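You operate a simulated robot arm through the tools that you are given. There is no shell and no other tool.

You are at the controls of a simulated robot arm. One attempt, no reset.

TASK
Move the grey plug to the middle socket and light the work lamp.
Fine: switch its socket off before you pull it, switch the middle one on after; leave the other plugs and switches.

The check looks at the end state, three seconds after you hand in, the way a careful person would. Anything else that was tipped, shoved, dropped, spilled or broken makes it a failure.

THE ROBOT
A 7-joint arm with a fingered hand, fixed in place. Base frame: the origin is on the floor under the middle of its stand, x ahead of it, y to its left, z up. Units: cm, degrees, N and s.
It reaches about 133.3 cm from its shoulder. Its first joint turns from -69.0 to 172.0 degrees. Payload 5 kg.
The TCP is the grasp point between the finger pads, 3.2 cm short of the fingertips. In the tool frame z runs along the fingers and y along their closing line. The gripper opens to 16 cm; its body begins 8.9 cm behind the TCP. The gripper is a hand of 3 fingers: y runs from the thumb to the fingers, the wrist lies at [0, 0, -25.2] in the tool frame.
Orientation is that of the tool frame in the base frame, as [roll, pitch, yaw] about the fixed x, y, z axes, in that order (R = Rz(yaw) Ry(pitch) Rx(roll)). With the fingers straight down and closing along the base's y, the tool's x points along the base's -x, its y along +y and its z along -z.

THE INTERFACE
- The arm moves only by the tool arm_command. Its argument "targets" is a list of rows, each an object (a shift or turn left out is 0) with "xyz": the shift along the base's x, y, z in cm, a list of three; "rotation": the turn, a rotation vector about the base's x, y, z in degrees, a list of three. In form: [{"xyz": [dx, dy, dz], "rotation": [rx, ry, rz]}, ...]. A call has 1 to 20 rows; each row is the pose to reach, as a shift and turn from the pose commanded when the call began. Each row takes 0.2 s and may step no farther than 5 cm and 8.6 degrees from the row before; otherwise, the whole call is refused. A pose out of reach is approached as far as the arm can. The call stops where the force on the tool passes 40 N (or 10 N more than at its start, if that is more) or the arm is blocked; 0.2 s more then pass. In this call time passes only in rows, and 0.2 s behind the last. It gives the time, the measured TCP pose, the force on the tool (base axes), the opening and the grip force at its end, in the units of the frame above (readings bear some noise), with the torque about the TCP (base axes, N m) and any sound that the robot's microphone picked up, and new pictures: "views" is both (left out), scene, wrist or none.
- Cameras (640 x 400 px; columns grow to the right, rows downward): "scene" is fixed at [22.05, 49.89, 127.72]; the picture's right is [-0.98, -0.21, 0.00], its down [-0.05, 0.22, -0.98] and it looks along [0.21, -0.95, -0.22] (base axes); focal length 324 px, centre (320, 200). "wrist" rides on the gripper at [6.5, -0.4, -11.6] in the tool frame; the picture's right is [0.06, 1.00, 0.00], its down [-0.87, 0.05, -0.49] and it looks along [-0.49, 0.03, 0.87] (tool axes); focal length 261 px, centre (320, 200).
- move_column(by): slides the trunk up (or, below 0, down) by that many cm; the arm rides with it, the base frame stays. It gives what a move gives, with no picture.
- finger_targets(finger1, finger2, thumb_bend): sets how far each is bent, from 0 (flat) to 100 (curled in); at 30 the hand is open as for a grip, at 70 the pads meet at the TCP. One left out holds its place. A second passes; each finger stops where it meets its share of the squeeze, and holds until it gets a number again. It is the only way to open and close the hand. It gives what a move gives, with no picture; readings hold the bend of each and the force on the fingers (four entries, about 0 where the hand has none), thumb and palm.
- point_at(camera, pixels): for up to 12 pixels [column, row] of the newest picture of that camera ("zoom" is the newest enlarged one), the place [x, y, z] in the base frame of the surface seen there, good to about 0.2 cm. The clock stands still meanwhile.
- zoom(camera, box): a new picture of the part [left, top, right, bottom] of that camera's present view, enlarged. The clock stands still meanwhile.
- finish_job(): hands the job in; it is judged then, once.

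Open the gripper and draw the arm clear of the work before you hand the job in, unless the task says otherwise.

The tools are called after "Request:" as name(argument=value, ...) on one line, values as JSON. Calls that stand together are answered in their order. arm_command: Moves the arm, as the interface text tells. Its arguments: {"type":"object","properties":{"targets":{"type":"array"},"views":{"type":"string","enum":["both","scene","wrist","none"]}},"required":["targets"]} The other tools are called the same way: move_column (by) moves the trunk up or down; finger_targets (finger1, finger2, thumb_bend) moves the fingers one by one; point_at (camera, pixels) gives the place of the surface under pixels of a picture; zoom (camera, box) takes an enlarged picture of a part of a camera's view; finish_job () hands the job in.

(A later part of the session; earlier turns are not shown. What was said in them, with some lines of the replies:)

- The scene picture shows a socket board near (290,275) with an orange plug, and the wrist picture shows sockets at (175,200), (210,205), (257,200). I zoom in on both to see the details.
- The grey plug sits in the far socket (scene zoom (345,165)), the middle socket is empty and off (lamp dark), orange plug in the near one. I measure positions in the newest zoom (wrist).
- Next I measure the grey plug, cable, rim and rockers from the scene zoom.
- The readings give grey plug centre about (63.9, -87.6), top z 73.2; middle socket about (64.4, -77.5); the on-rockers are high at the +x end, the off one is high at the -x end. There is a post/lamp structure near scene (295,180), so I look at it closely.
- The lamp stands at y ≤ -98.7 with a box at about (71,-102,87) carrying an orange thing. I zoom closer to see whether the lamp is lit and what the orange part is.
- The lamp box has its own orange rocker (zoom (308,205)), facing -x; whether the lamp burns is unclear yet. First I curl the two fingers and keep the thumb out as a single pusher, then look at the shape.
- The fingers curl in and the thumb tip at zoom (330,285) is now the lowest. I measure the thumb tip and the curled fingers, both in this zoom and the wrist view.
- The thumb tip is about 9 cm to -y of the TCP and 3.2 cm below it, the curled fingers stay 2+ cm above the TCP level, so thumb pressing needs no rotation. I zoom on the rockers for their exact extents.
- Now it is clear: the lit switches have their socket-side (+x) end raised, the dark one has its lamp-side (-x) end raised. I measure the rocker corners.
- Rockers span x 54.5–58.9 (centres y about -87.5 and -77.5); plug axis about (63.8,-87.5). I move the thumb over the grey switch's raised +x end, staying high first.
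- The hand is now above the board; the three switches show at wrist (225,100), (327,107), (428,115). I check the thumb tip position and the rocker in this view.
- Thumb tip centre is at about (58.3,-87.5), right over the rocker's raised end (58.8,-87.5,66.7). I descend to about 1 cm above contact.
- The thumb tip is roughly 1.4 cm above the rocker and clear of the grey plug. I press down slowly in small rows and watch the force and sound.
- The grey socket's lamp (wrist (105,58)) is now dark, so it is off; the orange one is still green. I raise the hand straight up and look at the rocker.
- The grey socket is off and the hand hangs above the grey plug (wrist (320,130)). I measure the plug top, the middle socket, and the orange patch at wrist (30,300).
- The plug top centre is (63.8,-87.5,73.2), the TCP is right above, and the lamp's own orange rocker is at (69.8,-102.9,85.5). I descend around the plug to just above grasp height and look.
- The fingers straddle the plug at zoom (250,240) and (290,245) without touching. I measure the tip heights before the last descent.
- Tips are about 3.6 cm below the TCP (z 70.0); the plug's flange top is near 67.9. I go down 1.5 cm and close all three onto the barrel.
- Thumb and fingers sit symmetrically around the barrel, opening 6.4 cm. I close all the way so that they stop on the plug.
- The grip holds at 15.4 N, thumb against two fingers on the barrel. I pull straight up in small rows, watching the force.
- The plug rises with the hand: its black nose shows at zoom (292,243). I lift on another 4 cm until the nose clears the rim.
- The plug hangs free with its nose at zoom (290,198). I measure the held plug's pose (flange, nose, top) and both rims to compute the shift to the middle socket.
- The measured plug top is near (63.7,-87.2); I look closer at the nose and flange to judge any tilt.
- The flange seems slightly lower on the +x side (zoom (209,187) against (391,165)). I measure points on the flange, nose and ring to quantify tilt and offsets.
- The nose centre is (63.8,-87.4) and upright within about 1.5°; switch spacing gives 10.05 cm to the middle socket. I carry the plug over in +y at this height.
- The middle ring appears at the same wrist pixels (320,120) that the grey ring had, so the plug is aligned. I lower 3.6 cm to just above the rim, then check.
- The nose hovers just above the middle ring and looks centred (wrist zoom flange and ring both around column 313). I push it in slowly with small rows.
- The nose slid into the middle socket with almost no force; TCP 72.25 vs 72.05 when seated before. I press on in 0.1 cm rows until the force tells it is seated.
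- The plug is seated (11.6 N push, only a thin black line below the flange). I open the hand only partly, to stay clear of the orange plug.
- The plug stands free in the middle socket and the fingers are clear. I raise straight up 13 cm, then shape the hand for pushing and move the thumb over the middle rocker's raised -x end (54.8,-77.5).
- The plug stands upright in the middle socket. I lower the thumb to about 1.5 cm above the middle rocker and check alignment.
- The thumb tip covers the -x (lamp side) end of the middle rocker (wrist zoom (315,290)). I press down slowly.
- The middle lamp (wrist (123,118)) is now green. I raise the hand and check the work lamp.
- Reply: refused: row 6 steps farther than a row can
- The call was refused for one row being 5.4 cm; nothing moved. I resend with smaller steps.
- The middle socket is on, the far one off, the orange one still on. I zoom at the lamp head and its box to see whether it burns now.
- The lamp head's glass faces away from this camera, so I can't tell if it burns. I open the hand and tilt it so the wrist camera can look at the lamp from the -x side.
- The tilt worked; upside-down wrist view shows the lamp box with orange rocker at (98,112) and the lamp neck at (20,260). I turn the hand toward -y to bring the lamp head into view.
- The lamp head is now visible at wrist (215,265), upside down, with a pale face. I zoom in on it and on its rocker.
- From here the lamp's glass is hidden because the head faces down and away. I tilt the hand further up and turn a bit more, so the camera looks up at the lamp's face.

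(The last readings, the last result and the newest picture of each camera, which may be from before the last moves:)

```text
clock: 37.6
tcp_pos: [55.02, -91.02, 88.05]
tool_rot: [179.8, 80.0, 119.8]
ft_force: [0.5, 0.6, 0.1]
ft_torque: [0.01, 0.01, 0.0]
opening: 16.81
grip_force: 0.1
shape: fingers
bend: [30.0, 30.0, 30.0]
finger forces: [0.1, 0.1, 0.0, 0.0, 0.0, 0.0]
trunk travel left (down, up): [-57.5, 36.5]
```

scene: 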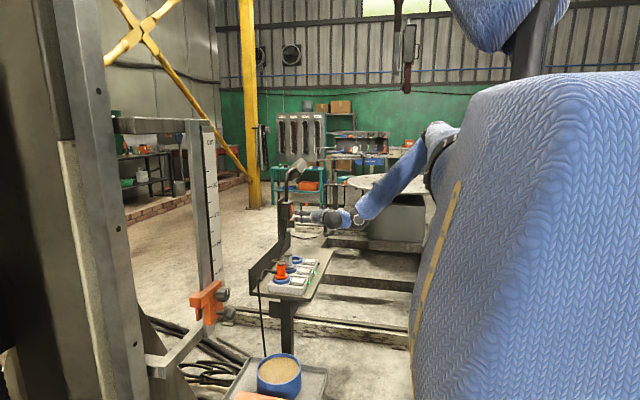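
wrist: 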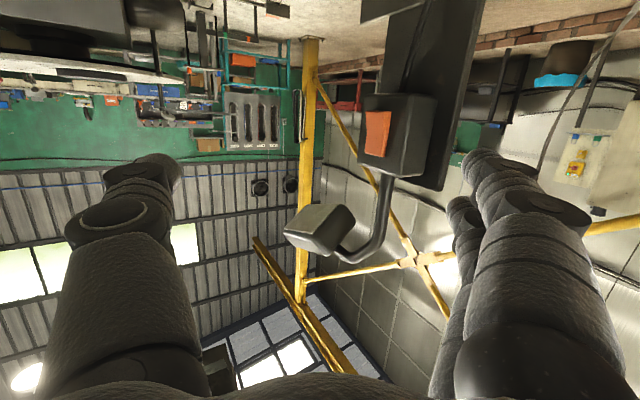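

The lamp head now shows at wrist (320,232). I zoom in on its face and the rocker, and check the arm's surroundings in the scene since a 6.5 N reading occurred briefly.

Request:
zoom(camera="wrist", box=[270, 80, 450, 280])

Request:
zoom(camera="scene", box=[240, 130, 480, 300])

```text
2.00 times, centred on (360, 180) of wrist
```

zoom: 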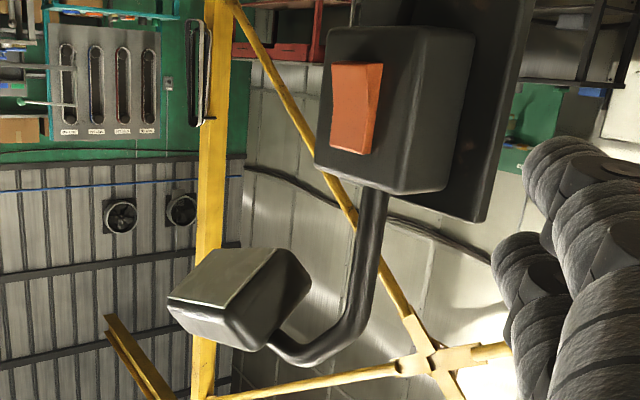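

```text
2.35 times, centred on (360, 215) of scene
```

zoom: 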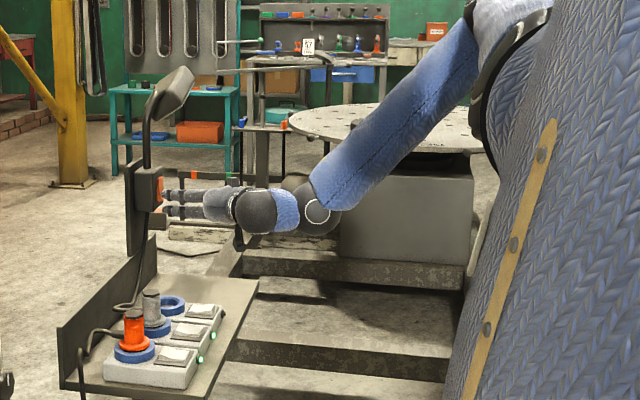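

The lamp's glass (zoom (225,275)) is dull grey, so it is not burning: its own orange rocker must be flipped. First I check how near the lowered forearm is to the round table.

Request:
point_at(camera="zoom", pixels=[[320, 210], [340, 190], [400, 120], [325, 125], [380, 200], [420, 200], [300, 235], [260, 210], [350, 125], [440, 130], [180, 195], [180, 210]])

Request:
point_at(camera="wrist", pixels=[[377, 134], [378, 115], [376, 152], [366, 132], [388, 132], [400, 130], [318, 225], [330, 210], [425, 130], [400, 172], [350, 250], [375, 98]])

```text
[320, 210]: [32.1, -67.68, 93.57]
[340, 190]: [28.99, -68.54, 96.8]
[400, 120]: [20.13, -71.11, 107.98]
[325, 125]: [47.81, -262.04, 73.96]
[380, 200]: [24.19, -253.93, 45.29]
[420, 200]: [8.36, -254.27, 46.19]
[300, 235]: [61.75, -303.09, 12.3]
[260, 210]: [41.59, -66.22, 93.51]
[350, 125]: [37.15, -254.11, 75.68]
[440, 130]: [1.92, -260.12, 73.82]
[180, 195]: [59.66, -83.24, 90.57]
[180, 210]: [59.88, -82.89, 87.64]
```

```text
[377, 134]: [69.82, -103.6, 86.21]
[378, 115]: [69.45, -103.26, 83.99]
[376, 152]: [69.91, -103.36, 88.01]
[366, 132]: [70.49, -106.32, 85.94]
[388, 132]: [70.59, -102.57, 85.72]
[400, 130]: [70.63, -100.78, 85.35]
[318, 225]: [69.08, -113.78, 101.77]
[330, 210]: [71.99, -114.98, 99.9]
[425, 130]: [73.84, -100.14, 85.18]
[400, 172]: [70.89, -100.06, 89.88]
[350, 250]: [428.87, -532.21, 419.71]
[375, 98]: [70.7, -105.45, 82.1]
```

The round table is far off (y -254), so nothing was touched. The rocker is at y -103.5, its bottom end (z 84) stands out to x 69.3 and its top (z 88) is in at 69.9, so I'll push the bottom end in. I curl the fingers, and tilt the hand back to 45° before turning it to face +x.

Request:
finger_targets(finger1=100, finger2=100, thumb_bend=30)

Request:
arm_command(targets=[{"xyz": [1, 1.4, 1.2], "rotation": [6.06, 3.5, 0]}, {"xyz": [2, 2.8, 2.4], "rotation": [12.1, 7.0, 0]}, {"xyz": [3, 4.2, 3.6], "rotation": [18.2, 10.5, 0]}, {"xyz": [4, 5.6, 4.8], "rotation": [24.2, 14.0, 0]}, {"xyz": [5, 7, 6], "rotation": [30.3, 17.5, 0]}], views="scene")

Request:
arm_command(targets=[{"xyz": [0, 0, 0], "rotation": [0, 0, 7.5]}, {"xyz": [0, 0, 0], "rotation": [0, 0, 15]}, {"xyz": [0, 0, 0], "rotation": [0, 0, 22.5]}, {"xyz": [0, 0, 0], "rotation": [0, 0, 30]}, {"xyz": [0, 0, 0], "rotation": [0, 0, 37.5]}, {"xyz": [0, 0, 0], "rotation": [0, 0, 45]}, {"xyz": [0, 0, 0], "rotation": [0, 0, 52.5]}, {"xyz": [0, 0, 0], "rotation": [0, 0, 60]}], views="both")

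```text
clock: 38.6
tcp_pos: [55.02, -91.15, 88.02]
tool_rot: [180.0, 80.0, 120.0]
ft_force: [-0.5, -0.6, 0.2]
ft_torque: [0.0, 0.05, -0.01]
opening: 7.42
grip_force: 0.0
shape: fingers
bend: [100.0, 100.0, 30.0]
finger forces: [0.1, 0.0, 0.0, 0.1, 0.1, 0.0]
trunk travel left (down, up): [-57.5, 36.5]
```

```text
clock: 39.8
tcp_pos: [60.12, -84.04, 94.3]
tool_rot: [179.2, 45.0, 119.4]
ft_force: [-2.5, -0.5, 0.6]
ft_torque: [0.0, -0.16, 0.19]
opening: 7.42
grip_force: 0.0
shape: fingers
bend: [100.0, 100.0, 30.0]
finger forces: [0.0, 0.0, 0.0, 0.1, 0.0, 0.0]
out of reach, approached as far as the arm can: row 1
trunk travel left (down, up): [-57.5, 36.5]
```

scene: 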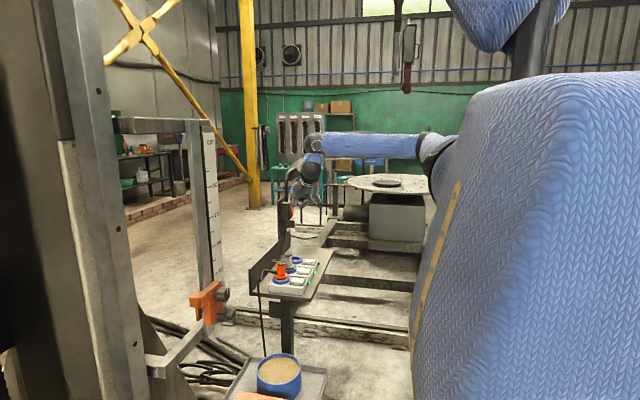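

```text
clock: 41.6
tcp_pos: [59.96, -84.04, 94.11]
tool_rot: [180.0, 45.0, -180.0]
ft_force: [0.5, -1.0, -0.4]
ft_torque: [-0.02, -0.01, -0.01]
opening: 7.44
grip_force: 0.0
shape: fingers
bend: [100.0, 100.0, 30.0]
finger forces: [0.0, 0.0, 0.0, 0.0, 0.1, 0.0]
trunk travel left (down, up): [-57.5, 36.5]
```

scene: 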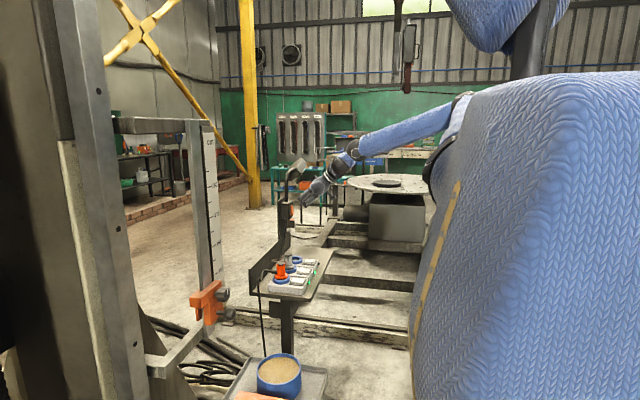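
wrist: 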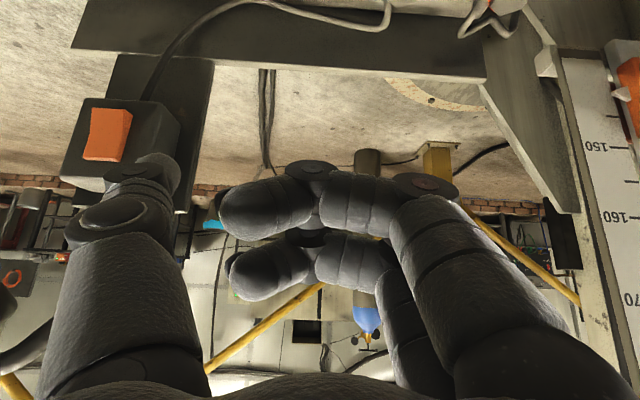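

The hand now faces the lamp box at 45°, the rocker at wrist (107,135). I measure the thumb tip and rocker in this view.

Request:
point_at(camera="wrist", pixels=[[165, 160], [155, 158], [172, 172], [107, 135], [110, 112], [105, 155], [88, 135], [126, 135], [130, 175], [150, 115], [70, 140], [112, 108]])

Request:
zoom(camera="wrist", box=[40, 80, 200, 200])

```text
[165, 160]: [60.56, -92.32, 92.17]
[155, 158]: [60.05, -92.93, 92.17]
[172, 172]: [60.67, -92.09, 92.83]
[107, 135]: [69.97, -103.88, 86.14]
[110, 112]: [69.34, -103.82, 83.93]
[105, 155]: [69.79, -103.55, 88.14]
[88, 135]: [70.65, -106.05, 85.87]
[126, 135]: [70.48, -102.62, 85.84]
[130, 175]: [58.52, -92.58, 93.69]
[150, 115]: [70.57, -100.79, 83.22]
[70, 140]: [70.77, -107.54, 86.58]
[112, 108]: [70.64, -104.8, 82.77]
```

```text
3.33 times, centred on (120, 140) of wrist
```

zoom: 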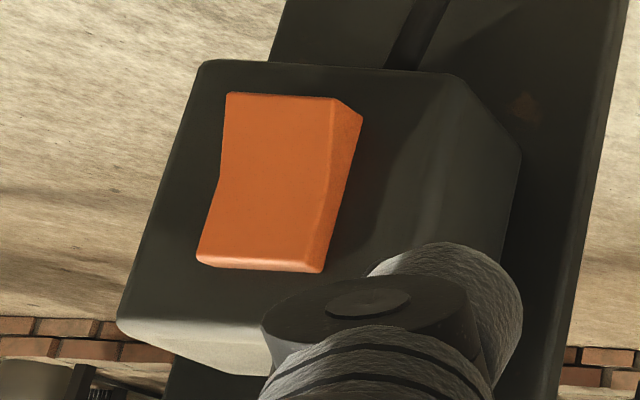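

The rocker centre is y -103.85, z 86.1, its raised bottom end at x 69.3, z 83.9; the thumb tip end lies at TCP+(2.3,-9.3,-2.3). I move in front of the rocker's lower end, keeping about 2 cm clear.

Request:
arm_command(targets=[{"xyz": [0.5, -2.1, -1.7]}, {"xyz": [1, -4.2, -3.4]}, {"xyz": [1.5, -6.3, -5.1]}, {"xyz": [2, -8.4, -6.8]}, {"xyz": [2.5, -10.5, -8.4]}, {"xyz": [4.2, -10.5, -8.4]}], views="both")

Request:
zoom(camera="scene", box=[270, 180, 330, 240])

Request:
zoom(camera="wrist", box=[40, 80, 240, 230])

```text
clock: 43.0
tcp_pos: [64.22, -94.62, 85.67]
tool_rot: [-180.0, 45.0, 180.0]
ft_force: [0.3, -0.1, -0.1]
ft_torque: [-0.01, 0.04, 0.0]
opening: 7.43
grip_force: 0.0
shape: fingers
bend: [100.0, 100.0, 30.0]
finger forces: [0.0, 0.1, 0.0, 0.0, 0.0, 0.1]
trunk travel left (down, up): [-57.5, 36.5]
```

scene: 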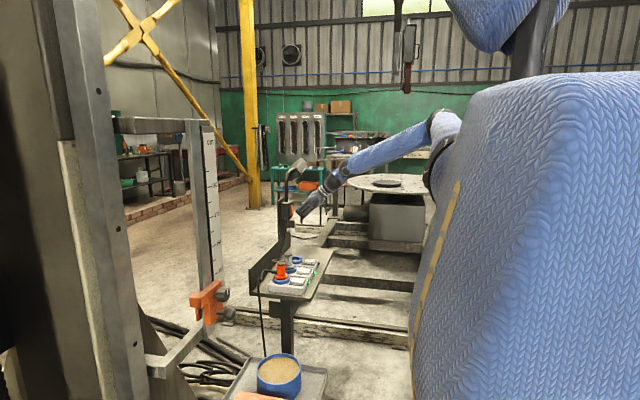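
wrist: 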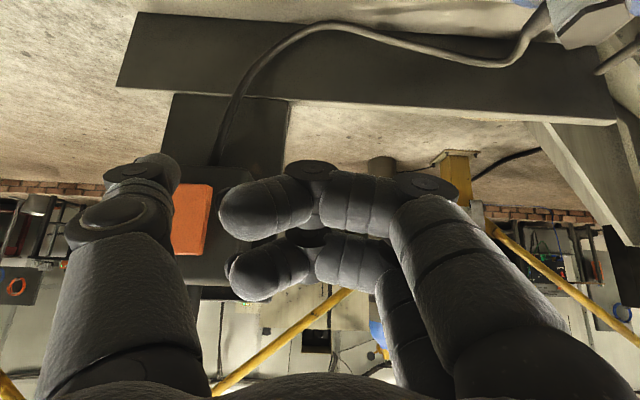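

```text
6.67 times, centred on (300, 210) of scene
```

zoom: 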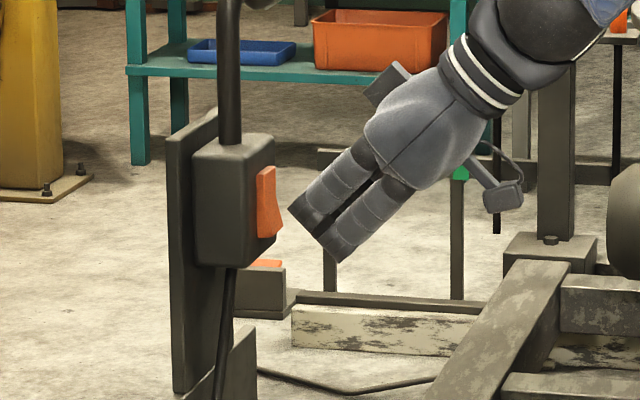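

```text
2.67 times, centred on (140, 155) of wrist
```

zoom: 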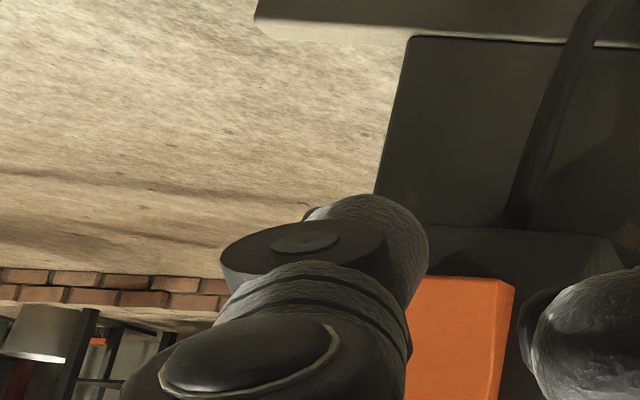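

The thumb is in front of the rocker's lower part. I verify the thumb tip position against the rocker before pushing.

Request:
point_at(camera="wrist", pixels=[[165, 160], [172, 165], [155, 158], [176, 175], [190, 190], [205, 190], [190, 245], [200, 220], [212, 190], [150, 155]])

```text
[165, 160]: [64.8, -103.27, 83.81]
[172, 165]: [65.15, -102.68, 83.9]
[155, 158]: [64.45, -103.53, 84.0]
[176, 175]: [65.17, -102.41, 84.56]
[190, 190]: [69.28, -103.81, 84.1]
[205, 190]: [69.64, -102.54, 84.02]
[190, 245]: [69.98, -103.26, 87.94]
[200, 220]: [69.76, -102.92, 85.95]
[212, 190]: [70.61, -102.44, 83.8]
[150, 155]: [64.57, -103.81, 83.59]
```

Thumb centre is y -103.8 and its tip sits at z about 84, matching the rocker's raised lower end. I push in +x slowly.

Request:
arm_command(targets=[{"xyz": [0.8, 0, 0]}, {"xyz": [1.6, 0, 0]}, {"xyz": [2.0, 0, 0]}, {"xyz": [2.3, 0, 0]}, {"xyz": [2.6, 0, 0]}, {"xyz": [2.8, 0, 0]}, {"xyz": [3.0, 0, 0]}], views="both")

Request:
zoom(camera="scene", box=[270, 150, 330, 240])

```text
clock: 44.6
tcp_pos: [67.14, -94.59, 85.44]
tool_rot: [180.0, 45.0, -180.0]
ft_force: [-0.4, -0.5, -0.2]
ft_torque: [-0.02, 0.0, 0.01]
opening: 7.42
grip_force: 0.0
shape: fingers
bend: [100.0, 100.0, 30.0]
finger forces: [0.0, 0.0, 0.1, 0.1, 0.0, 0.1]
trunk travel left (down, up): [-57.5, 36.5]
```

scene: 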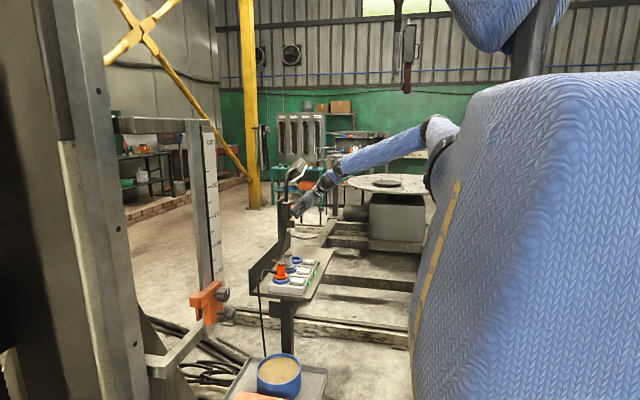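
wrist: 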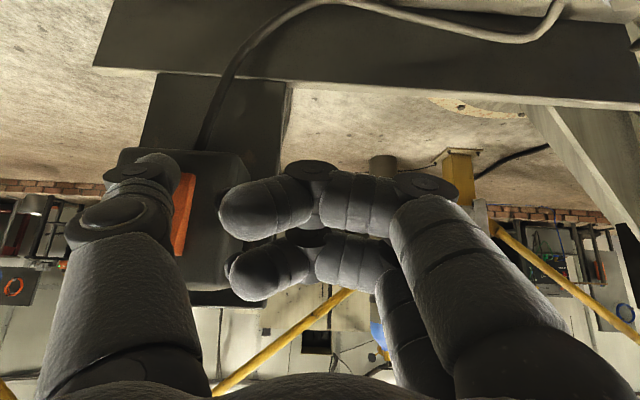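

```text
4.44 times, centred on (300, 195) of scene
```

zoom: 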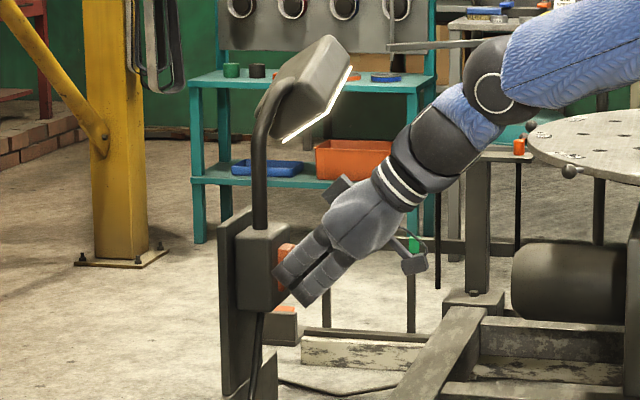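

The lamp's glass edge (zoom (320,110)) now glows white: the rocker flipped. I back straight out in -x, then away from the work.

Request:
arm_command(targets=[{"xyz": [-0.8, 0, 0]}, {"xyz": [-2.5, 0, 0]}, {"xyz": [-5, 0, 0]}, {"xyz": [-7, 1.5, 1.5]}, {"xyz": [-8, 4, 3.5]}, {"xyz": [-9, 7, 6]}, {"xyz": [-10, 10, 8.5]}], views="both")

Request:
zoom(camera="scene", box=[275, 150, 323, 180])

Request:
zoom(camera="scene", box=[284, 190, 312, 226])

```text
clock: 46.2
tcp_pos: [57.39, -84.28, 94.4]
tool_rot: [179.9, 45.1, -179.9]
ft_force: [0.2, -0.2, 0.4]
ft_torque: [-0.02, -0.01, -0.01]
opening: 7.44
grip_force: 0.1
shape: fingers
bend: [100.0, 100.0, 30.0]
finger forces: [0.0, 0.0, 0.1, 0.0, 0.1, 0.1]
trunk travel left (down, up): [-57.5, 36.5]
```

scene: 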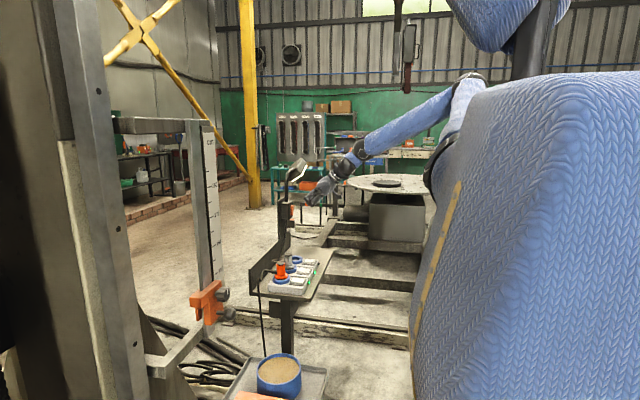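
wrist: 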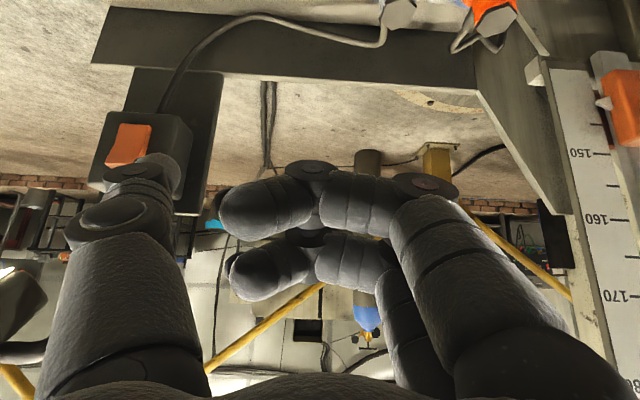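

```text
13.33 times, centred on (299, 165) of scene
```

zoom: 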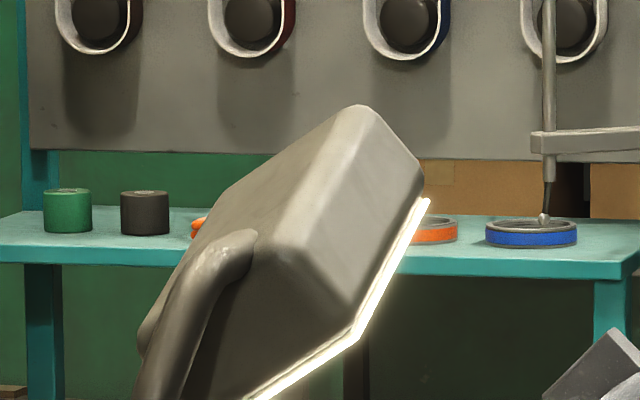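

```text
11.11 times, centred on (298, 208) of scene
```

zoom: 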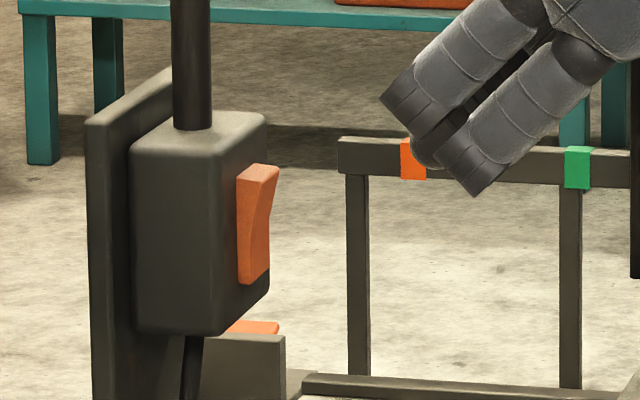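

The lamp glows clearly and its rocker has tipped over. I retreat further toward the start place, turning the hand back upright, and check the board.

Request:
arm_command(targets=[{"xyz": [-1.5, 2.5, 0.5], "rotation": [0, 5.6, 0]}, {"xyz": [-3, 5, 1], "rotation": [0, 11.2, 0]}, {"xyz": [-4.5, 7.5, 1.5], "rotation": [0, 16.8, 0]}, {"xyz": [-6, 10, 2], "rotation": [0, 22.4, 0]}, {"xyz": [-8, 13, 3], "rotation": [0, 28, 0]}, {"xyz": [-10, 16, 4], "rotation": [0, 33.6, 0]}, {"xyz": [-12, 19, 5], "rotation": [0, 39.3, 0]}, {"xyz": [-14, 22, 5.5], "rotation": [0, 45, 0]}, {"xyz": [-16, 25, 5.5], "rotation": [0, 45, 0]}], views="none")

Request:
finger_targets(finger1=30, finger2=30, thumb_bend=30)

Request:
arm_command(targets=[{"xyz": [0, 0, 0]}], views="both")

Request:
zoom(camera="scene", box=[260, 230, 330, 300])

Request:
zoom(camera="scene", box=[240, 130, 480, 300])

```text
clock: 48.2
tcp_pos: [41.11, -59.46, 99.74]
tool_rot: [-180.0, -0.1, 180.0]
ft_force: [0.2, 0.9, -0.5]
ft_torque: [-0.02, -0.05, -0.06]
opening: 7.45
grip_force: 0.1
shape: fingers
bend: [100.0, 100.0, 30.0]
finger forces: [0.0, 0.1, 0.0, 0.0, 0.1, 0.0]
trunk travel left (down, up): [-57.5, 36.5]
```

```text
clock: 49.2
tcp_pos: [41.32, -59.39, 99.73]
tool_rot: [-180.0, -0.1, 180.0]
ft_force: [0.1, 0.3, -0.1]
ft_torque: [0.03, 0.02, 0.01]
opening: 16.76
grip_force: 0.1
shape: fingers
bend: [30.0, 30.0, 30.0]
finger forces: [0.0, 0.1, 0.1, 0.0, 0.0, 0.0]
trunk travel left (down, up): [-57.5, 36.5]
```

```text
clock: 49.6
tcp_pos: [41.27, -59.56, 99.54]
tool_rot: [-180.0, 0.0, -180.0]
ft_force: [0.8, 0.9, 0.0]
ft_torque: [0.01, -0.01, -0.02]
opening: 16.77
grip_force: 0.0
shape: fingers
bend: [30.0, 30.0, 30.0]
finger forces: [0.0, 0.0, 0.0, 0.0, 0.0, 0.0]
trunk travel left (down, up): [-57.5, 36.5]
```

scene: 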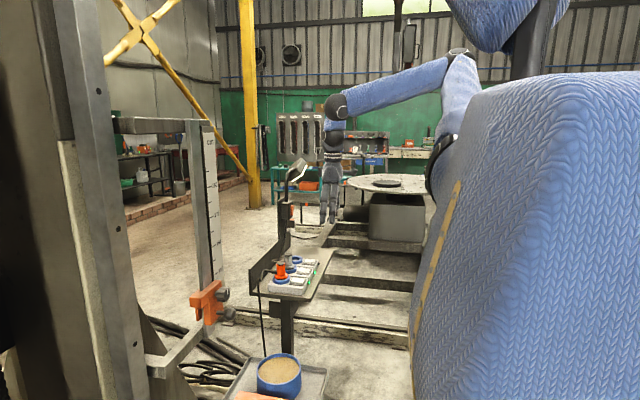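
wrist: 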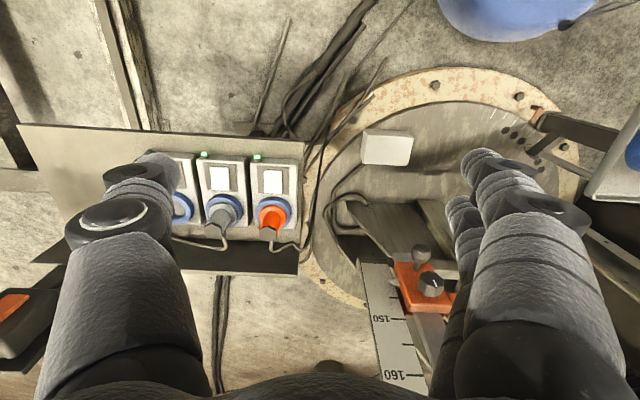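

```text
5.71 times, centred on (295, 265) of scene
```

zoom: 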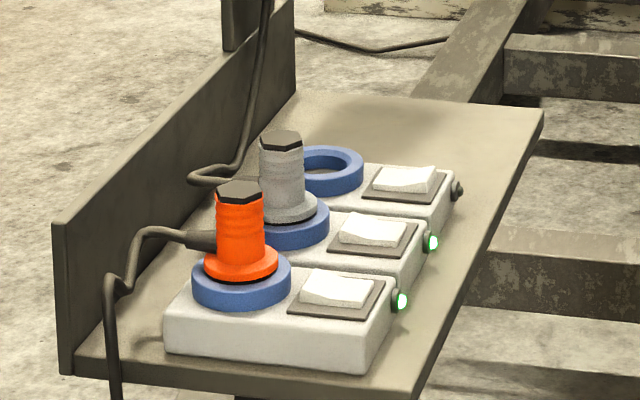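

```text
2.35 times, centred on (360, 215) of scene
```

zoom: 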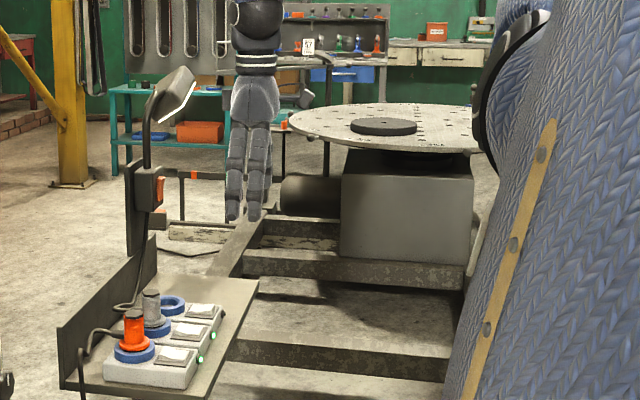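

Lamp lit, middle socket green, far one dark, orange untouched, hand open and clear. One last check that the grey plug sits as deep and upright as before (top z was 73.2).

Request:
zoom(camera="scene", box=[275, 245, 310, 285])

Request:
point_at(camera="zoom", pixels=[[230, 60], [250, 65], [210, 62]])

Request:
point_at(camera="wrist", pixels=[[223, 217], [270, 222]])

```text
10.00 times, centred on (292, 265) of scene
```

zoom: 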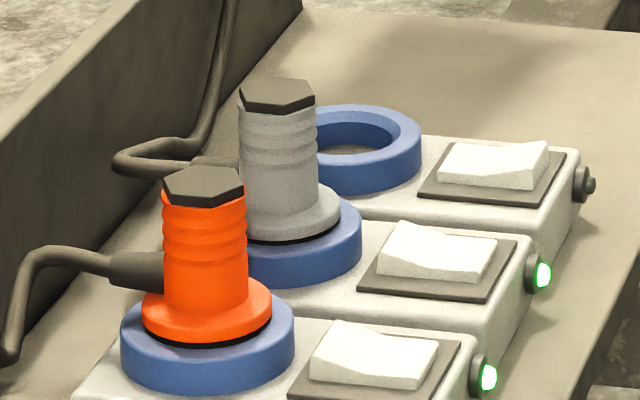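

```text
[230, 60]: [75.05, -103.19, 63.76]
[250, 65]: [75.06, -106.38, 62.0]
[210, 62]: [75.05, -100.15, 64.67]
```

```text
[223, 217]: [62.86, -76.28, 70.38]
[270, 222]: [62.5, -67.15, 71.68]
```

Request:
point_at(camera="zoom", pixels=[[278, 92], [250, 92], [308, 92], [203, 182], [290, 222], [210, 320]])

```text
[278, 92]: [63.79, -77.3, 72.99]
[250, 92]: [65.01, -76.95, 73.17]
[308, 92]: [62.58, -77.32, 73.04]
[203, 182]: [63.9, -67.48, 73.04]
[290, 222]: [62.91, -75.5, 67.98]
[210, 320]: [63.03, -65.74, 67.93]
```

The grey plug's top is at (63.8,-77.3,73.0), the same height as the orange plug's 73.04, so it is fully seated and upright. The lamp is lit, the hand is open and clear, so I hand the job in.

Request:
finish_job()

```text
The job is handed in.
```

The grey plug is now in the middle socket, fully seated and upright, and the work lamp is lit.

- **Switches:** I switched the plug's old socket off before pulling it, and switched the middle socket on after plugging in. Its indicator is green, and the old socket's is dark.
- **Lamp switch:** The lamp stayed dark once the middle socket was on, because the orange switch on the lamp itself was off. I flipped that one too, since the lamp could not light otherwise.
- **Everything else:** The orange plug and its switch are as they were, and I saw nothing knocked or moved.

The hand is open and clear of the work, near where it started.
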